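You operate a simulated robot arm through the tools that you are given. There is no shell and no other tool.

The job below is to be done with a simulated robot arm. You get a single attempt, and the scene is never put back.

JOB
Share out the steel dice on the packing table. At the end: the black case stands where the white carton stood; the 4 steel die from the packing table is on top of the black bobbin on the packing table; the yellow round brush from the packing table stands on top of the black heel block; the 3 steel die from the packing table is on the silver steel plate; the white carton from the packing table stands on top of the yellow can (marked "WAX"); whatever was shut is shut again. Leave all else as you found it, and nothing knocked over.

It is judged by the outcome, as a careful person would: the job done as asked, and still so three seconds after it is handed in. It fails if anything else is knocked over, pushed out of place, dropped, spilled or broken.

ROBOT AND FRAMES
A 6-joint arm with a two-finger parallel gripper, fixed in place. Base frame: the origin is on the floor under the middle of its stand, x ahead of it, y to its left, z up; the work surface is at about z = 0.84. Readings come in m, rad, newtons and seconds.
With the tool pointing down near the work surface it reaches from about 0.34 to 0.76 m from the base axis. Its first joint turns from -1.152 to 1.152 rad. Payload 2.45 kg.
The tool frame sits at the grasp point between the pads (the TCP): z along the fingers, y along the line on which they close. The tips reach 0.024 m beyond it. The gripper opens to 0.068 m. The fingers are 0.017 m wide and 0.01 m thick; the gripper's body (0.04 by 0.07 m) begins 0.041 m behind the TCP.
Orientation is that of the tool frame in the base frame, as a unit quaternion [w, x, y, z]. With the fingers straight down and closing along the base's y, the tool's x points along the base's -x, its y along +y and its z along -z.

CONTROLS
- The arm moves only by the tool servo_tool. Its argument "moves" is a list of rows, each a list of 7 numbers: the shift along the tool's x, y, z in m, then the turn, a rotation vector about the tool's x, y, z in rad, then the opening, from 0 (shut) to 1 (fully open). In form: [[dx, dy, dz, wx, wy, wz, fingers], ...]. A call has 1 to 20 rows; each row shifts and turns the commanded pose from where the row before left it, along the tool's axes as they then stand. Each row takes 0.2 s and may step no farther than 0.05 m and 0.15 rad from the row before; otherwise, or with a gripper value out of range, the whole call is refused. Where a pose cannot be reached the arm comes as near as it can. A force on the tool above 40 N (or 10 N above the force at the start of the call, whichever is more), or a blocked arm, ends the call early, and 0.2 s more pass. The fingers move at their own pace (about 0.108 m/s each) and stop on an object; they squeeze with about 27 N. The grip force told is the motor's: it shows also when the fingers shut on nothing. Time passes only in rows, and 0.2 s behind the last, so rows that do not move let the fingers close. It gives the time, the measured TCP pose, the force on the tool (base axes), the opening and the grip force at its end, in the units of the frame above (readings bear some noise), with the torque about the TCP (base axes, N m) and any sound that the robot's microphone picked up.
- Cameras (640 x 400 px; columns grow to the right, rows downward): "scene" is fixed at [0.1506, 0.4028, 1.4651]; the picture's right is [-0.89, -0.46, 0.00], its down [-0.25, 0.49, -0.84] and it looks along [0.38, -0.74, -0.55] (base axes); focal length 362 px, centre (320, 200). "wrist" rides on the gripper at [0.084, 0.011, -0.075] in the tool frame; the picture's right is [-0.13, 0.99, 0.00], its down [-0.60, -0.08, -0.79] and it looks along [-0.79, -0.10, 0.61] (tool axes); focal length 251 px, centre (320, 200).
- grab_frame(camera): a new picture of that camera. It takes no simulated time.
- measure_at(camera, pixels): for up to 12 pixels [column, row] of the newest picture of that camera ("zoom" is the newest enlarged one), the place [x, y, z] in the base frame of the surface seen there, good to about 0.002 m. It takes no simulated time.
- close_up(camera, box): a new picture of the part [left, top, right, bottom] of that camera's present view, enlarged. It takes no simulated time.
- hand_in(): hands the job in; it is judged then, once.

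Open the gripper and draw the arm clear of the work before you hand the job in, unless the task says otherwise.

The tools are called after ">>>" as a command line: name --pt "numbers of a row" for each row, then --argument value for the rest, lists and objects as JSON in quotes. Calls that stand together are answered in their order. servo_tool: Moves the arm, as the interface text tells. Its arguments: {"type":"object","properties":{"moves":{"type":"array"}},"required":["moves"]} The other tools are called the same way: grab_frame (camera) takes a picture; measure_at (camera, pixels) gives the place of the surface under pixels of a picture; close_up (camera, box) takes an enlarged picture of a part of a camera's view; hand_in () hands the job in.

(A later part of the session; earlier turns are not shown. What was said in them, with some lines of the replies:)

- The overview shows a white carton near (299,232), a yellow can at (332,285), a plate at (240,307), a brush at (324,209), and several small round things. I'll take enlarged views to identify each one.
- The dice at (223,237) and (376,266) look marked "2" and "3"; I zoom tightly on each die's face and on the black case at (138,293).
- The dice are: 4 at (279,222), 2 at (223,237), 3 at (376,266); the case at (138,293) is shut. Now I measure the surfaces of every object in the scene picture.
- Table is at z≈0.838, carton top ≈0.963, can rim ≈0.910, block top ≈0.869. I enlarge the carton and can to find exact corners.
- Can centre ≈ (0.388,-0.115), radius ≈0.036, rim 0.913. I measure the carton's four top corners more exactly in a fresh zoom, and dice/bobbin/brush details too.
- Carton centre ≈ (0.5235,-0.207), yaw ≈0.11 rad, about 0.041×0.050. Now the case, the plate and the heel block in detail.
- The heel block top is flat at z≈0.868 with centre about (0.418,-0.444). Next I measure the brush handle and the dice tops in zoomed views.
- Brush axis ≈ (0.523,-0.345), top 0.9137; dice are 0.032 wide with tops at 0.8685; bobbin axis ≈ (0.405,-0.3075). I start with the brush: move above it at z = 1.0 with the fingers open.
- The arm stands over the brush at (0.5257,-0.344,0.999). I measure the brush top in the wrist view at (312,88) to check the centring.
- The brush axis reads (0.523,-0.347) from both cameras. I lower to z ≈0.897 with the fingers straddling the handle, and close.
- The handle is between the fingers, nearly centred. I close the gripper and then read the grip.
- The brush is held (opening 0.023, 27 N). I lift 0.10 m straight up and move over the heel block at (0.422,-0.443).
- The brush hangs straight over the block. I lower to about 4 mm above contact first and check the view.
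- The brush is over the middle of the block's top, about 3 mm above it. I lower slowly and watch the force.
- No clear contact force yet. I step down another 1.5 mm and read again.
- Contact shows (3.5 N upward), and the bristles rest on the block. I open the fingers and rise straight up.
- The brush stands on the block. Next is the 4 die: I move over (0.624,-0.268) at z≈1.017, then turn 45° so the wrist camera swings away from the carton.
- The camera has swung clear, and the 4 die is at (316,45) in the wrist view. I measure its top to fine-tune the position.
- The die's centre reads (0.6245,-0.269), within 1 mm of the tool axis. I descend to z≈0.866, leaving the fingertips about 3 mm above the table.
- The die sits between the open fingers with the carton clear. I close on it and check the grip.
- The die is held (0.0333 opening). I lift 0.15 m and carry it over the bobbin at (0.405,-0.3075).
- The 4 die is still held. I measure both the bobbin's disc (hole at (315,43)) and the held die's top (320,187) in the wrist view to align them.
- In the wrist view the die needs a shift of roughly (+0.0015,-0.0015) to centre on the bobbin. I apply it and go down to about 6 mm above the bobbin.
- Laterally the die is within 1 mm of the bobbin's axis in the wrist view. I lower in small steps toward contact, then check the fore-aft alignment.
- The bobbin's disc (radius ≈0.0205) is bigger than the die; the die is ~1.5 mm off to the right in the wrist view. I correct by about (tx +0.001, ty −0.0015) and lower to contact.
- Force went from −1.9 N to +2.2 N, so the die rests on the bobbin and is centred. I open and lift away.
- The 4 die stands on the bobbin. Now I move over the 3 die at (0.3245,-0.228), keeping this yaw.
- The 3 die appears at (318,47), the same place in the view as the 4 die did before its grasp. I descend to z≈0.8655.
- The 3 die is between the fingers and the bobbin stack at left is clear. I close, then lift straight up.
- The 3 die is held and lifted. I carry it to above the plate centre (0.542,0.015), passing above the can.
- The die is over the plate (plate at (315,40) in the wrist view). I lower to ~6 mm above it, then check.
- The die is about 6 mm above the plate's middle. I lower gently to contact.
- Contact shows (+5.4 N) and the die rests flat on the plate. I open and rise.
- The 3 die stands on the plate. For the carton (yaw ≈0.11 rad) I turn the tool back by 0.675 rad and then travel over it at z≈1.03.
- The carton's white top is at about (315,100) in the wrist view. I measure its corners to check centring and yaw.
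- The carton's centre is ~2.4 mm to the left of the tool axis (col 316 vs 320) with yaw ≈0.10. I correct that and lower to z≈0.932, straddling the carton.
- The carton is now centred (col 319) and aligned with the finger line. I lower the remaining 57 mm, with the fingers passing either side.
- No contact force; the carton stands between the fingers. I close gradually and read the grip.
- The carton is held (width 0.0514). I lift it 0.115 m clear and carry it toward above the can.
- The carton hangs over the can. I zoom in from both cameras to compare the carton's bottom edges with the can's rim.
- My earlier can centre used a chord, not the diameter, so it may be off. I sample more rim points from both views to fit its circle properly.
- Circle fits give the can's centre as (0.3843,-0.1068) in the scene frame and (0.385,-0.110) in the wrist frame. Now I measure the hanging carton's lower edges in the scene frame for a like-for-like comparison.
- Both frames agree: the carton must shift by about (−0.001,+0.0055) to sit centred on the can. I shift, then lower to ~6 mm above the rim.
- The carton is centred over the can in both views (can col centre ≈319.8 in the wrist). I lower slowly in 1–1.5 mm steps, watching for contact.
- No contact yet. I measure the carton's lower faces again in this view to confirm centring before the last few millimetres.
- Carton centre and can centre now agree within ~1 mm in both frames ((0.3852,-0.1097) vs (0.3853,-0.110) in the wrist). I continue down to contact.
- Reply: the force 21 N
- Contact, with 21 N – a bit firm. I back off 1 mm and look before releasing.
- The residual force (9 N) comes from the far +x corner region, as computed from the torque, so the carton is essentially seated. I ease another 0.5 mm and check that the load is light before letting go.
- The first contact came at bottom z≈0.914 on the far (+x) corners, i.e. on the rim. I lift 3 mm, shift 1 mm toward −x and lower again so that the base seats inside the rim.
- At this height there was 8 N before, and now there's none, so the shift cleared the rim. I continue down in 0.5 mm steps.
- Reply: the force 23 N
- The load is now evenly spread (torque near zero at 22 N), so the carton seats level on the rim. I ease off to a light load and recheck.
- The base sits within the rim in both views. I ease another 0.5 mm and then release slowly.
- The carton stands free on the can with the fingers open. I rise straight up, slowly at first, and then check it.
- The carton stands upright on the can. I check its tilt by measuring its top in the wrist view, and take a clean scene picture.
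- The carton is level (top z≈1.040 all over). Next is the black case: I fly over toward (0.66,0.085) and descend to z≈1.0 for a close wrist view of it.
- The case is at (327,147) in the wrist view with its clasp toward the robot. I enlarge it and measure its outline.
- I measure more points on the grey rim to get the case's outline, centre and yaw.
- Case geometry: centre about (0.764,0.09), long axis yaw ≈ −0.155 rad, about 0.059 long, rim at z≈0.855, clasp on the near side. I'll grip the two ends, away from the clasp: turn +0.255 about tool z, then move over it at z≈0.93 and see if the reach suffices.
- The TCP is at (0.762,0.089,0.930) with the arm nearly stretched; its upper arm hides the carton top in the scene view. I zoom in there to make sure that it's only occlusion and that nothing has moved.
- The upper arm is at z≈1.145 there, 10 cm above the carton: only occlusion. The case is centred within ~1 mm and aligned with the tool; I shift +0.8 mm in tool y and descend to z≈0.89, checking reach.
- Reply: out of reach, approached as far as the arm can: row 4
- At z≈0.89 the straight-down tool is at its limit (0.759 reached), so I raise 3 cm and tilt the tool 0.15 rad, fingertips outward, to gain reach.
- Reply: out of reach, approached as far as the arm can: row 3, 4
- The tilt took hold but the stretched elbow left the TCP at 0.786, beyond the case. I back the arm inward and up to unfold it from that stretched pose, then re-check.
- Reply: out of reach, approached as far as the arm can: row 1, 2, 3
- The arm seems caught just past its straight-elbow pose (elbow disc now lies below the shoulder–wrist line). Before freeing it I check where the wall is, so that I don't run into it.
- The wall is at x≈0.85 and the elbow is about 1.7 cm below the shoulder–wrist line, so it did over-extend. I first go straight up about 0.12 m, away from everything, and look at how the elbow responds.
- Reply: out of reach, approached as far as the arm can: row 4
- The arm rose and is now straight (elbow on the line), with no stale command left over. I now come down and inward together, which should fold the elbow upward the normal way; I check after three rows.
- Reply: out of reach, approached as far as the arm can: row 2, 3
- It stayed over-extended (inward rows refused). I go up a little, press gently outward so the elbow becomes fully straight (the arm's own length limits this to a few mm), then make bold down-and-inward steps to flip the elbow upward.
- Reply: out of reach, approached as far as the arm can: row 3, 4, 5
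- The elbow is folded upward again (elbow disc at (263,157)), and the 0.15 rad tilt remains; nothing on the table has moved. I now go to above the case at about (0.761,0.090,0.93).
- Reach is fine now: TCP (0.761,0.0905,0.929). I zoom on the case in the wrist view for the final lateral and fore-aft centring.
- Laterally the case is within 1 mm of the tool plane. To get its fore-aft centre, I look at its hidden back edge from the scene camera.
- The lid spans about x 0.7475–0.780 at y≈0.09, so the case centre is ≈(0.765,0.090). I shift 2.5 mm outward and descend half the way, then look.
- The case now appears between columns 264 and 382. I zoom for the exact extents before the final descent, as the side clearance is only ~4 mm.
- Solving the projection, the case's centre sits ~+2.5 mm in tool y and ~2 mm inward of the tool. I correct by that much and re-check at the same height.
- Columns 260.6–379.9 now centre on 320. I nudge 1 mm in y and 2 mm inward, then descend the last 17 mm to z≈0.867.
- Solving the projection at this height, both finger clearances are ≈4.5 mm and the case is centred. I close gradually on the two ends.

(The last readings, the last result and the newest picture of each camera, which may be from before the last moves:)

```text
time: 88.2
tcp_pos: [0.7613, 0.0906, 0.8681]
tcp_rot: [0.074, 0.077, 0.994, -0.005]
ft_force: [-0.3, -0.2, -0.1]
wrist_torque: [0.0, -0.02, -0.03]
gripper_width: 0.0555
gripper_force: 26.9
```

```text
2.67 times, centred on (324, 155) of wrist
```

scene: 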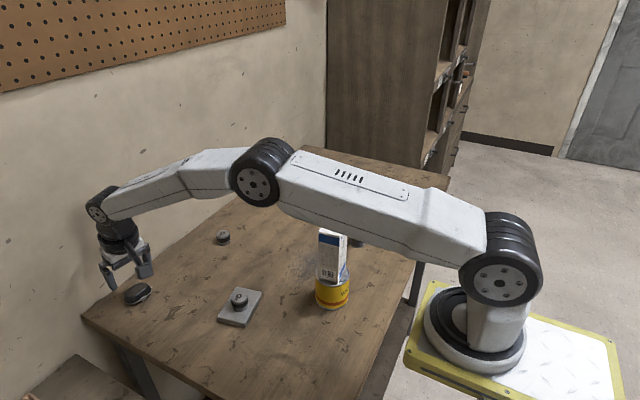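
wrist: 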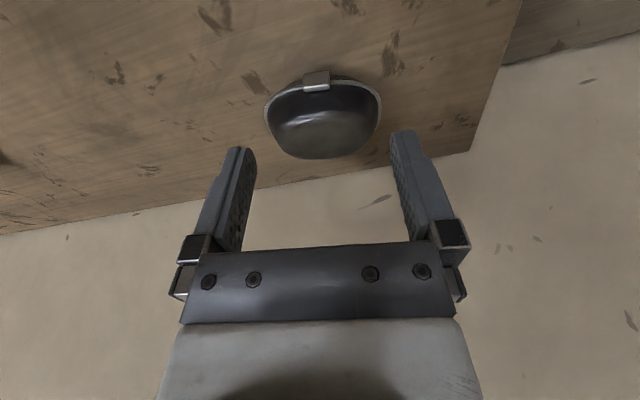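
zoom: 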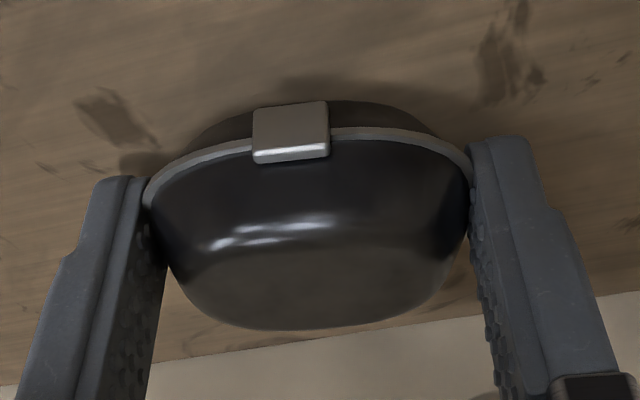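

The case is gripped at its ends (width 0.0555, 27 N), still shut. I lift 3 cm and check that it hangs securely.

>>> servo_tool --pt "-0.0007 0 -0.0049 0 0 0 0" --pt "-0.0015 0 -0.0099 0 0 0 0" --pt "-0.0022 0 -0.0148 0 0 0 0" --pt "0 0 0 0 0 0 0"

>>> close_up --camera "wrist" --box '[204, 80, 444, 230]'

>>> close_up --camera "scene" --box '[80, 200, 190, 320]'

```text
time: 89.2
tcp_pos: [0.7617, 0.0912, 0.897]
tcp_rot: [0.075, 0.076, 0.994, -0.005]
ft_force: [0.9, -0.5, 0.6]
wrist_torque: [0.01, 0.01, -0.01]
gripper_width: 0.0554
gripper_force: 27.3
```

```text
2.67 times, centred on (324, 155) of wrist
```

zoom: 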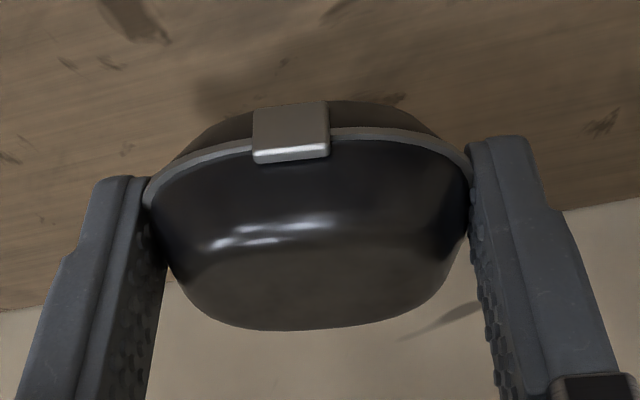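

```text
3.33 times, centred on (135, 260) of scene
```

zoom: 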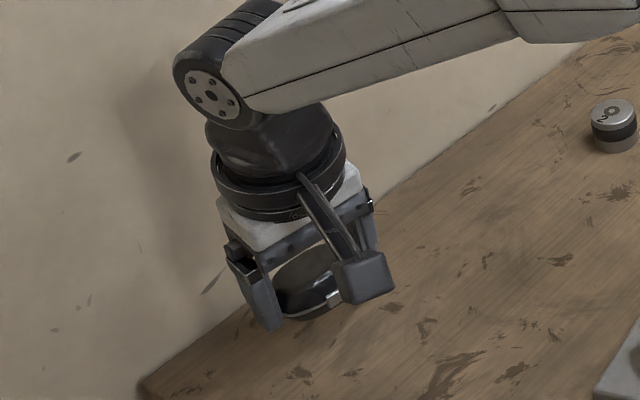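

The case is held firmly and level. I bring it up and inward (to keep the elbow well folded), then turn 0.255 rad about the vertical so the camera will stay clear of the can and carton later.

>>> servo_tool --pt "0.0084 0 -0.0114 0 0 0 0" --pt "0.0168 0 -0.0228 0 0 0 0" --pt "0.0168 0 -0.0228 0 0 0 0" --pt "0.0084 0 -0.0114 0 0 0 0" --pt "0 0 0 -0.019 0 -0.126 0" --pt "0 0 0 -0.019 0 -0.126 0" --pt "0 0 0 0 0 0 0" --pt "0 0 0 0 0 0 0"

>>> grab_frame --camera "wrist"

>>> grab_frame --camera "scene"

```text
time: 91.0
tcp_pos: [0.7025, 0.1007, 0.9564]
tcp_rot: [0.075, -0.05, 0.996, 0.004]
ft_force: [0.5, -1.5, 0.1]
wrist_torque: [0.01, -0.01, 0.04]
gripper_width: 0.0557
gripper_force: 26.7
```

```text
taken
```

wrist: 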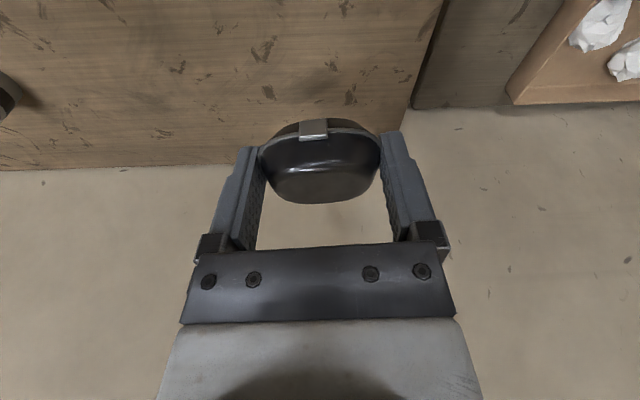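

```text
taken
```

scene: 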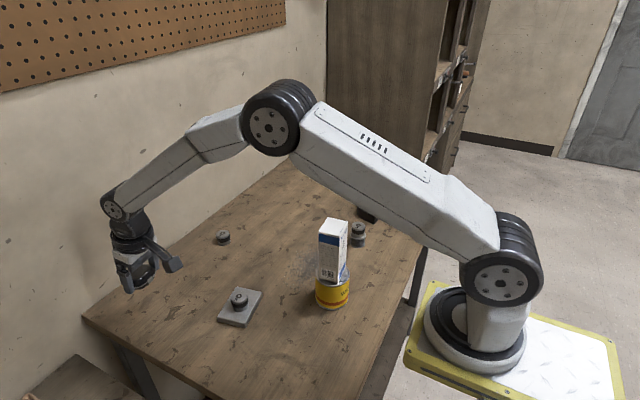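

The case is carried safely and the elbow is well up. I sweep to above the carton's old spot, rising to z≈1.06 on the way so that the arm passes well over the carton.

>>> servo_tool --pt "0.0097 -0.0145 -0.0067 0 0 0 0" --pt "0.0193 -0.0289 -0.0133 0 0 0 0" --pt "0.0193 -0.0289 -0.0133 0 0 0 0" --pt "0.0193 -0.0289 -0.0133 0 0 0 0" --pt "0.0193 -0.0289 -0.0133 0 0 0 0" --pt "0.0193 -0.0289 -0.0133 0 0 0 0" --pt "0 0 0 0 0 0 0"

>>> grab_frame --camera "scene"

```text
time: 92.6
tcp_pos: [0.603, -0.0693, 1.0127]
tcp_rot: [0.075, -0.05, 0.996, 0.004]
ft_force: [-0.2, 0.4, 0.1]
wrist_torque: [-0.03, -0.02, -0.01]
gripper_width: 0.0557
gripper_force: 27.1
```

```text
taken
```

scene: 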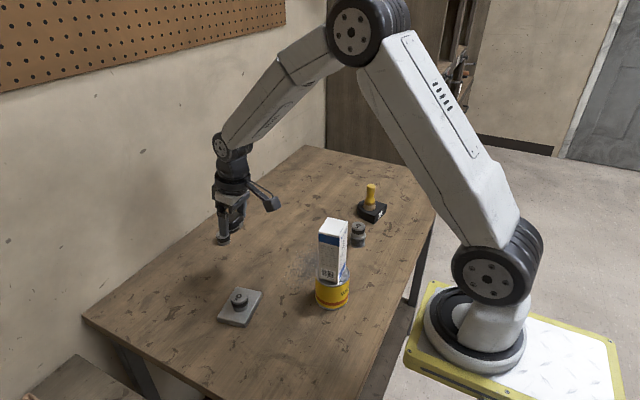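

The arm is high over everything. I finish the sweep to above (0.522,-0.2085).

>>> servo_tool --pt "0.0193 -0.0289 -0.0133 0 0 0 0" --pt "0.0193 -0.0289 -0.0133 0 0 0 0" --pt "0.0193 -0.0289 -0.0133 0 0 0 0" --pt "0.0193 -0.0289 -0.0066 0 0 0 0" --pt "0.0097 -0.0145 0 0 0 0 0" --pt "0 0 0 0 0 0 0" --pt "0 0 0 0 0 0 0"

>>> grab_frame --camera "wrist"

>>> grab_frame --camera "scene"

```text
time: 94.2
tcp_pos: [0.5235, -0.209, 1.0466]
tcp_rot: [0.076, -0.051, 0.996, 0.003]
ft_force: [-0.3, -0.4, -0.5]
wrist_torque: [-0.01, 0.0, 0.02]
gripper_width: 0.0556
gripper_force: 27.1
```

```text
taken
```

wrist: 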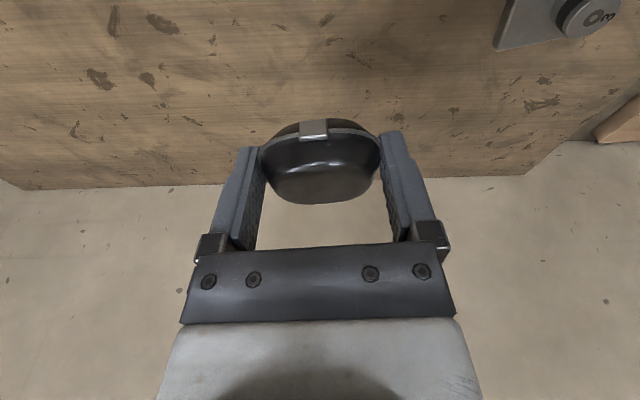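

```text
taken
```

scene: 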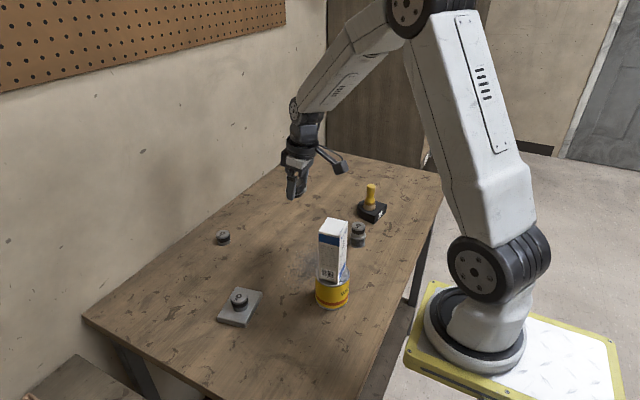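

TCP is at (0.5235,-0.209,1.047), over the carton's old spot. I descend vertically in stages, first to z≈0.91, and check the clearances to the can/carton and bobbin.

>>> servo_tool --pt "0.003 0 0.0198 0 0 0 0" --pt "0.0042 0 0.0277 0 0 0 0" --pt "0.0042 0 0.0277 0 0 0 0" --pt "0.0042 0 0.0277 0 0 0 0" --pt "0.0036 0 0.0237 0 0 0 0" --pt "0.0015 0 0.0099 0 0 0 0" --pt "0 0 0 0 0 0 0"

>>> close_up --camera "scene" --box '[240, 130, 400, 310]'

>>> grab_frame --camera "wrist"

```text
time: 95.8
tcp_pos: [0.5224, -0.2089, 0.9088]
tcp_rot: [0.074, -0.051, 0.996, 0.003]
ft_force: [-1.2, -0.3, 0.2]
wrist_torque: [-0.04, 0.01, -0.01]
gripper_width: 0.0559
gripper_force: 26.6
```

```text
2.22 times, centred on (320, 220) of scene
```

zoom: 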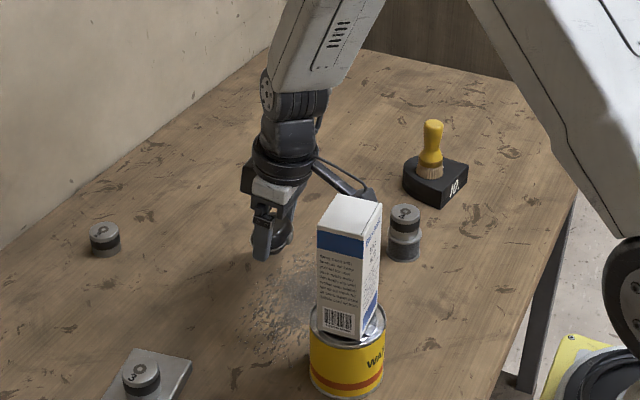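

```text
taken
```

wrist: 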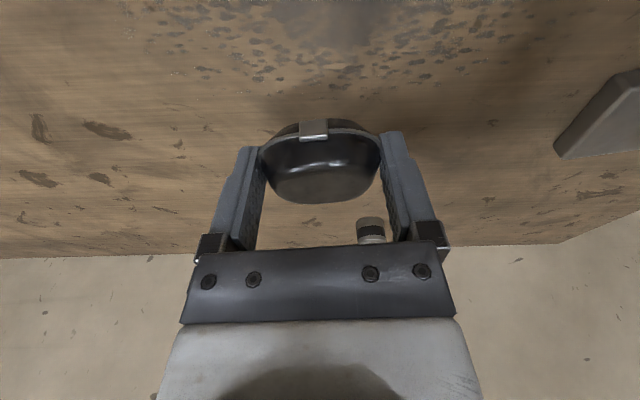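

The camera pod is behind the carton in this view (360,188). I measure it to make sure it really is clear of the carton before lowering more.

>>> measure_at --camera "zoom" --pixels '[[360, 190], [350, 195], [370, 192], [335, 170], [345, 215], [378, 215], [285, 240], [262, 245]]'

```text
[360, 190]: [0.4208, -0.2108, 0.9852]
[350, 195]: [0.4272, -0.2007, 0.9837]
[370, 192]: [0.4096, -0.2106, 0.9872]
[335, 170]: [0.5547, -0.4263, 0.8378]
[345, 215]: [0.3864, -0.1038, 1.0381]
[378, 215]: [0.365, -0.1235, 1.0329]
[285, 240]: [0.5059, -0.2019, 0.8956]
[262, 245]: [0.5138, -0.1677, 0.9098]
```

The camera pod is ~6 cm clear of the carton. I lower to ~6 mm above the table, then ease down to contact.

>>> servo_tool --pt "0.0021 0 0.0138 0 0 0 0" --pt "0.0018 0 0.0119 0 0 0 0" --pt "0.0012 0 0.0079 0 0 0 0" --pt "0 0 0 0 0 0 0" --pt "0 0 0 0 0 0 0"

>>> close_up --camera "scene" --box '[270, 190, 350, 270]'

>>> close_up --camera "wrist" --box '[204, 60, 444, 210]'

```text
time: 97.0
tcp_pos: [0.5236, -0.2072, 0.8752]
tcp_rot: [0.076, -0.051, 0.996, 0.003]
ft_force: [0.2, 0.2, 0.2]
wrist_torque: [-0.03, 0.0, -0.01]
gripper_width: 0.0556
gripper_force: 27.5
```

```text
5.00 times, centred on (310, 230) of scene
```

zoom: 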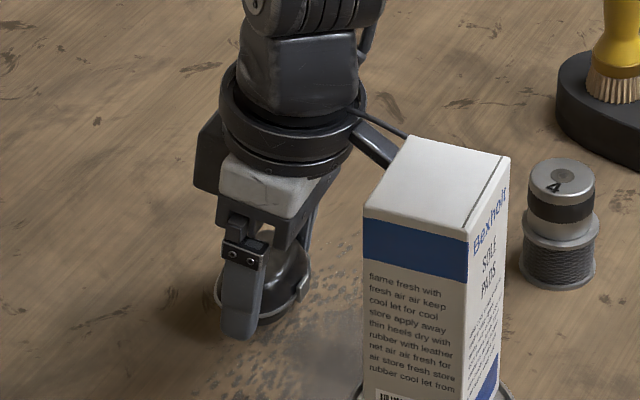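

```text
2.67 times, centred on (324, 135) of wrist
```

zoom: 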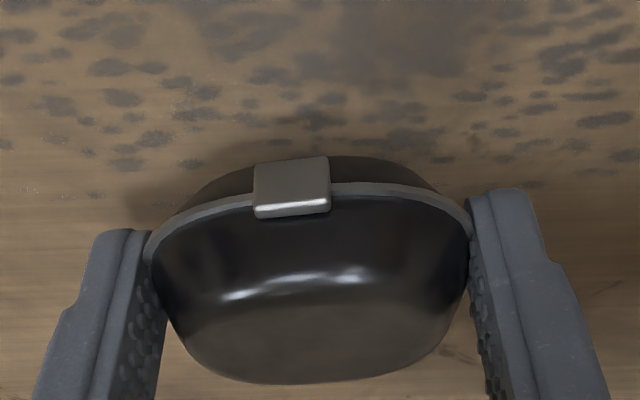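

The case is ~7 mm above the table at the right spot. I ease down in small vertical steps, watching for contact force.

>>> servo_tool --pt "0.0003 0 0.002 0 0 0 0" --pt "0.0003 0 0.0018 0 0 0 0" --pt "0.0001 0 0.001 0 0 0 0" --pt "0.0001 0 0.0008 0 0 0 0" --pt "0 0 0 0 0 0 0"

```text
time: 98.2
tcp_pos: [0.523, -0.2078, 0.8688]
tcp_rot: [0.075, -0.049, 0.996, 0.004]
ft_force: [-0.4, 0.3, -0.8]
wrist_torque: [0.01, 0.0, -0.01]
gripper_width: 0.0555
gripper_force: 27.2
```

>>> servo_tool --pt "0.0001 0 0.0006 0 0 0 0" --pt "0.0001 0 0.0006 0 0 0 0" --pt "0 0 0 0 0 0 0"

```text
time: 99.0
tcp_pos: [0.523, -0.208, 0.8684]
tcp_rot: [0.075, -0.05, 0.996, 0.004]
ft_force: [-0.8, -0.1, -0.4]
wrist_torque: [0.01, 0.03, -0.01]
gripper_width: 0.0557
gripper_force: 27.2
```

No contact yet; I continue another ~1 mm.

>>> servo_tool --pt "0.0001 0 0.0005 0 0 0 0" --pt "0.0001 0 0.0005 0 0 0 0" --pt "0 0 0 0 0 0 0"

>>> close_up --camera "wrist" --box '[204, 60, 444, 210]'

```text
time: 99.8
tcp_pos: [0.5237, -0.2083, 0.8677]
tcp_rot: [0.076, -0.051, 0.996, 0.004]
ft_force: [0.8, 3.8, 11.6]
wrist_torque: [0.14, -0.08, 0.03]
gripper_width: 0.0556
gripper_force: 27.1
```

```text
2.67 times, centred on (324, 135) of wrist
```

zoom: 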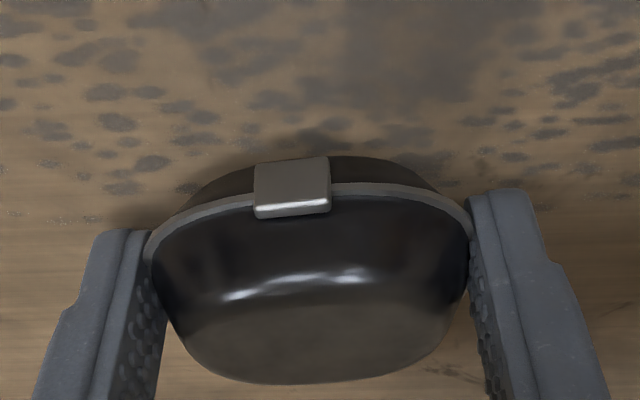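

Contact at 11.6 N: the case sits on the table. I ease off 0.5 mm, open the fingers gently and check before rising.

>>> servo_tool --pt "-0.0001 0 -0.0006 0 0 0 0" --pt "0 0 0 0 0 0 0" --pt "0 0 0 0 0 0 0.84" --pt "0 0 0 0 0 0 0.88" --pt "0 0 0 0 0 0 0.94" --pt "0 0 0 0 0 0 1" --pt "0 0 0 0 0 0 1"

>>> close_up --camera "wrist" --box '[204, 60, 444, 210]'

```text
time: 101.4
tcp_pos: [0.5231, -0.2082, 0.8681]
tcp_rot: [0.075, -0.05, 0.996, 0.004]
ft_force: [0.1, -0.2, -0.9]
wrist_torque: [-0.02, -0.02, 0.01]
gripper_width: 0.0677
gripper_force: 0.1
```

```text
2.67 times, centred on (324, 135) of wrist
```

zoom: 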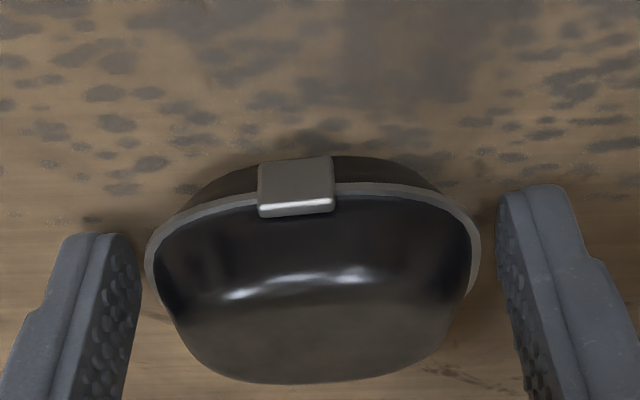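

The fingers are clear on both sides and the case is shut and in place. I rise straight up in base z.

>>> servo_tool --pt "-0.0007 0 -0.0049 0 0 0 1" --pt "-0.0015 0 -0.0099 0 0 0 1" --pt "-0.003 0 -0.0198 0 0 0 1" --pt "-0.0045 0 -0.0297 0 0 0 1" --pt "-0.0045 0 -0.0297 0 0 0 1" --pt "-0.0045 0 -0.0297 0 0 0 1" --pt "-0.0045 0 -0.0297 0 0 0 1" --pt "0 0 0 0 0 0 1"

>>> grab_frame --camera "wrist"

>>> grab_frame --camera "scene"

```text
time: 103.2
tcp_pos: [0.522, -0.2087, 1.0237]
tcp_rot: [0.075, -0.051, 0.996, 0.004]
ft_force: [1.0, -0.7, -0.5]
wrist_torque: [0.0, 0.0, 0.02]
gripper_width: 0.0677
gripper_force: 0.1
```

```text
taken
```

wrist: 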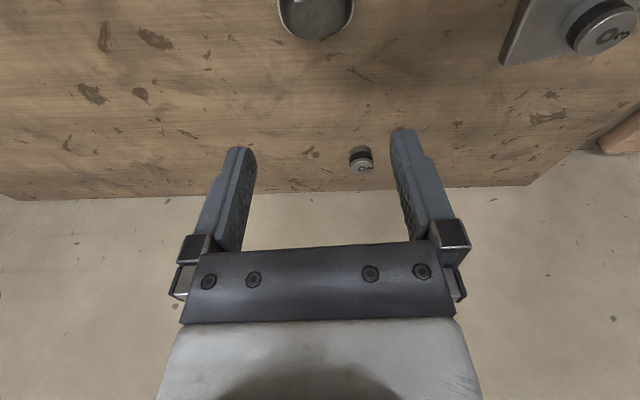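

```text
taken
```

scene: 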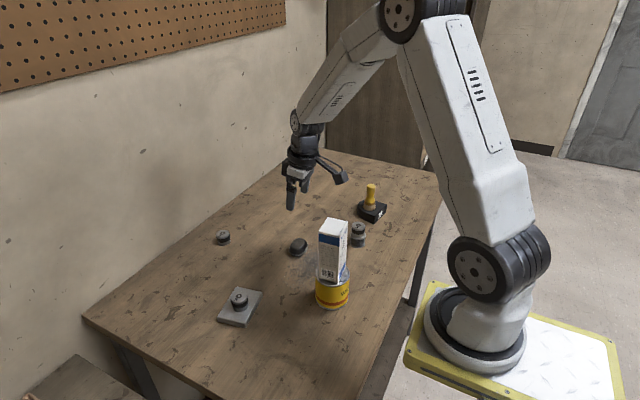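

The case stands where the carton was. I raise the arm further, level the tool again, and inspect every object.

>>> servo_tool --pt "-0.0045 0 -0.0297 0 0 0 1" --pt "-0.0045 0 -0.0297 0 0 0 1" --pt "-0.0045 0 -0.0297 0 0 0 1" --pt "0 0 0 0 0.075 0 1" --pt "0 0 0 0 0.075 0 1" --pt "0 0 0 0 0 0 1"

>>> grab_frame --camera "scene"

>>> close_up --camera "scene" --box '[270, 180, 400, 315]'

>>> close_up --camera "scene" --box '[270, 225, 330, 265]'

>>> measure_at --camera "zoom" --pixels '[[290, 200], [290, 170], [290, 250], [220, 210], [370, 190], [260, 290], [320, 290], [240, 180], [340, 160]]'

>>> grab_frame --camera "wrist"

```text
time: 104.6
tcp_pos: [0.5219, -0.2088, 1.1127]
tcp_rot: [-0.001, -0.051, 0.999, 0.0]
ft_force: [-0.6, 0.0, 1.1]
wrist_torque: [0.0, 0.03, -0.03]
gripper_width: 0.068
gripper_force: 0.0
```

```text
taken
```

scene: 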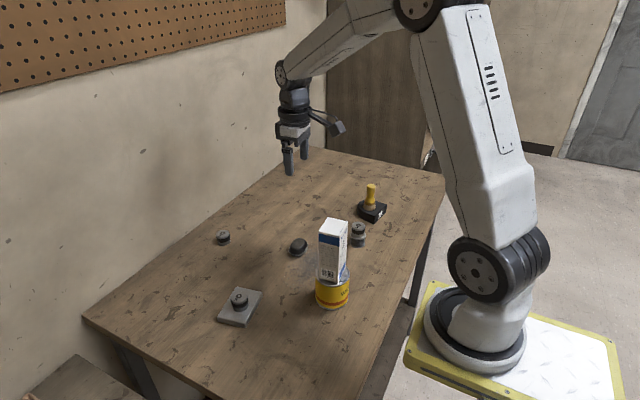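

```text
2.96 times, centred on (335, 248) of scene
```

zoom: 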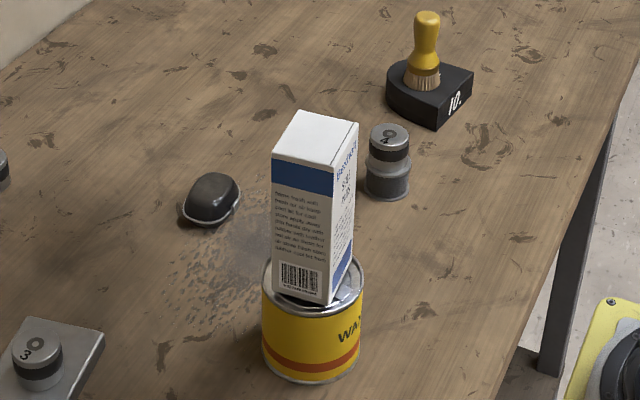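

```text
10.00 times, centred on (300, 245) of scene
```

zoom: 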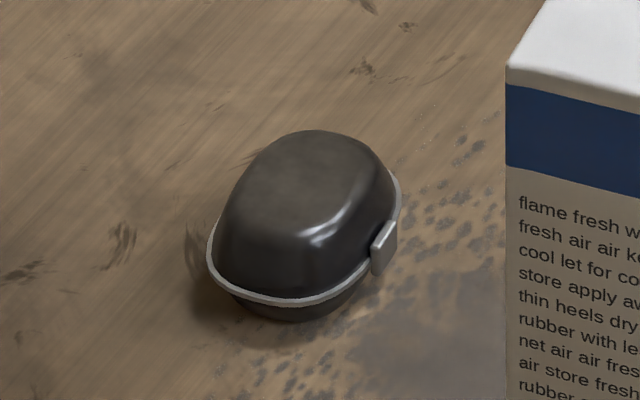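

```text
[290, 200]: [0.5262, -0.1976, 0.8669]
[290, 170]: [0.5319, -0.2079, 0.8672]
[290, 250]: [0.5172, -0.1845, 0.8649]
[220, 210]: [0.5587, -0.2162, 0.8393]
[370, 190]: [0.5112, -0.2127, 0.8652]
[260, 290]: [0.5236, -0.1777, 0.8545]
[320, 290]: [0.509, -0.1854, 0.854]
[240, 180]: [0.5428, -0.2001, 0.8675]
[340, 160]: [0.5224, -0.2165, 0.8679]
```

```text
taken
```

wrist: 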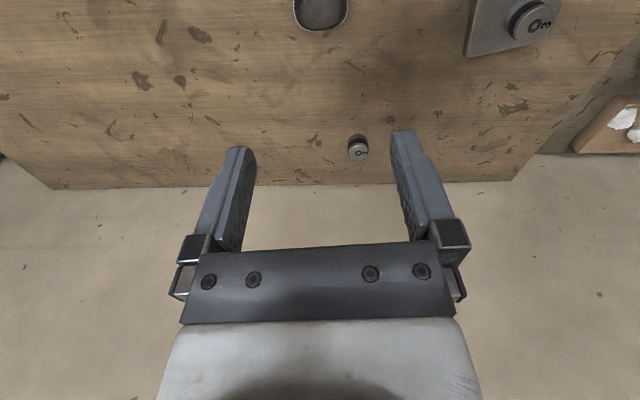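

All objects are in place: the case shut at about (0.525,-0.207), the carton upright on the can, the dice on bobbin and plate, the brush on the block. I draw the arm further up, wait a bit, and take a last check picture.

>>> servo_tool --pt "0 0 -0.025 0 0 0 1" --pt "0 0 -0.03 0 0 0 1" --pt "0 0 -0.025 0 0 0 1" --pt "0 0 0 0 0 0 1" --pt "0 0 0 0 0 0 1" --pt "0 0 0 0 0 0 1" --pt "0 0 0 0 0 0 1" --pt "0 0 0 0 0 0 1" --pt "0 0 0 0 0 0 1" --pt "0 0 0 0 0 0 1" --pt "0 0 0 0 0 0 1"

>>> close_up --camera "scene" --box '[190, 170, 400, 335]'

>>> close_up --camera "scene" --box '[300, 205, 380, 315]'

>>> close_up --camera "scene" --box '[210, 280, 274, 332]'

```text
time: 107.0
tcp_pos: [0.5228, -0.2108, 1.1938]
tcp_rot: [0.0, -0.051, 0.999, 0.0]
ft_force: [-1.2, 0.2, 0.0]
wrist_torque: [0.0, 0.0, 0.03]
gripper_width: 0.0677
gripper_force: 0.0
```

```text
2.42 times, centred on (295, 252) of scene
```

zoom: 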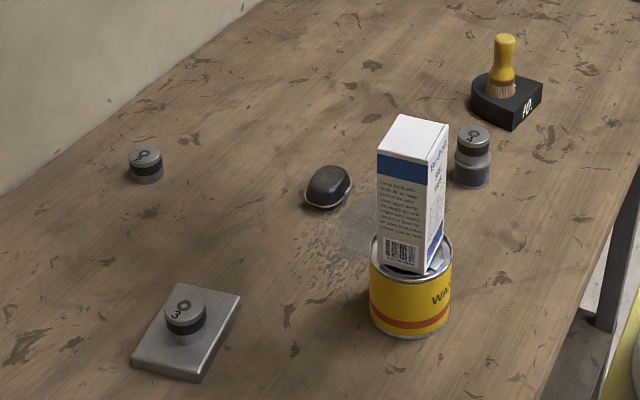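

```text
3.64 times, centred on (340, 260) of scene
```

zoom: 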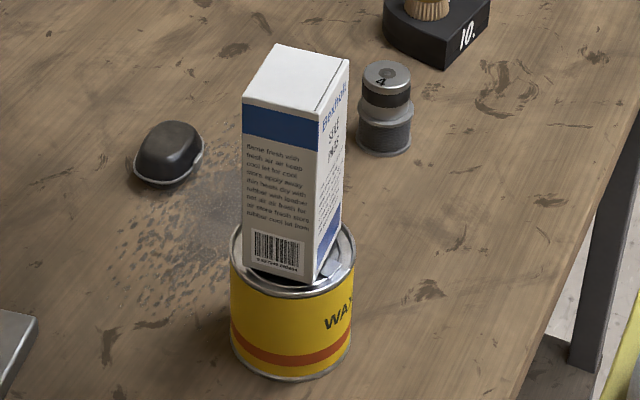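

```text
7.69 times, centred on (242, 306) of scene
```

zoom: 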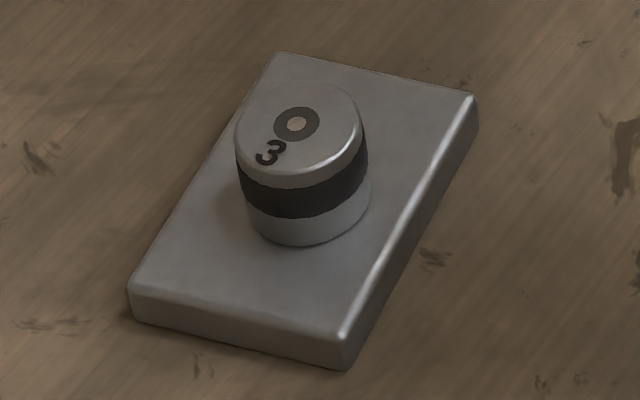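

Everything stands stably two seconds on: case at the carton's old place and shut, 4 die on the bobbin, 3 die on the plate, brush on the heel block, carton on the WAX can, 2 die untouched. The gripper is open and the arm clear at z≈1.19, so I hand in.

>>> hand_in

```text
The job is handed in.
```

The job is done and handed in. My last pictures, taken about two seconds before that, showed everything standing steadily:

- **Black case:** it stands where the white carton stood, within about 3 mm by the scene camera, and is still shut.
- **4 steel die:** it is on top of the black bobbin.
- **Yellow round brush:** it stands upright on the black heel block.
- **3 steel die:** it is on the silver steel plate.
- **White carton:** it stands level on the yellow can marked "WAX".

I did not touch the 2 steel die, and I saw no sign that anything else had moved or been knocked over. The case lay at the limit of the arm's reach, and on the way to it the elbow briefly over-extended. I freed it well above the table before picking the case up. The gripper is open and the arm is raised clear of the table.
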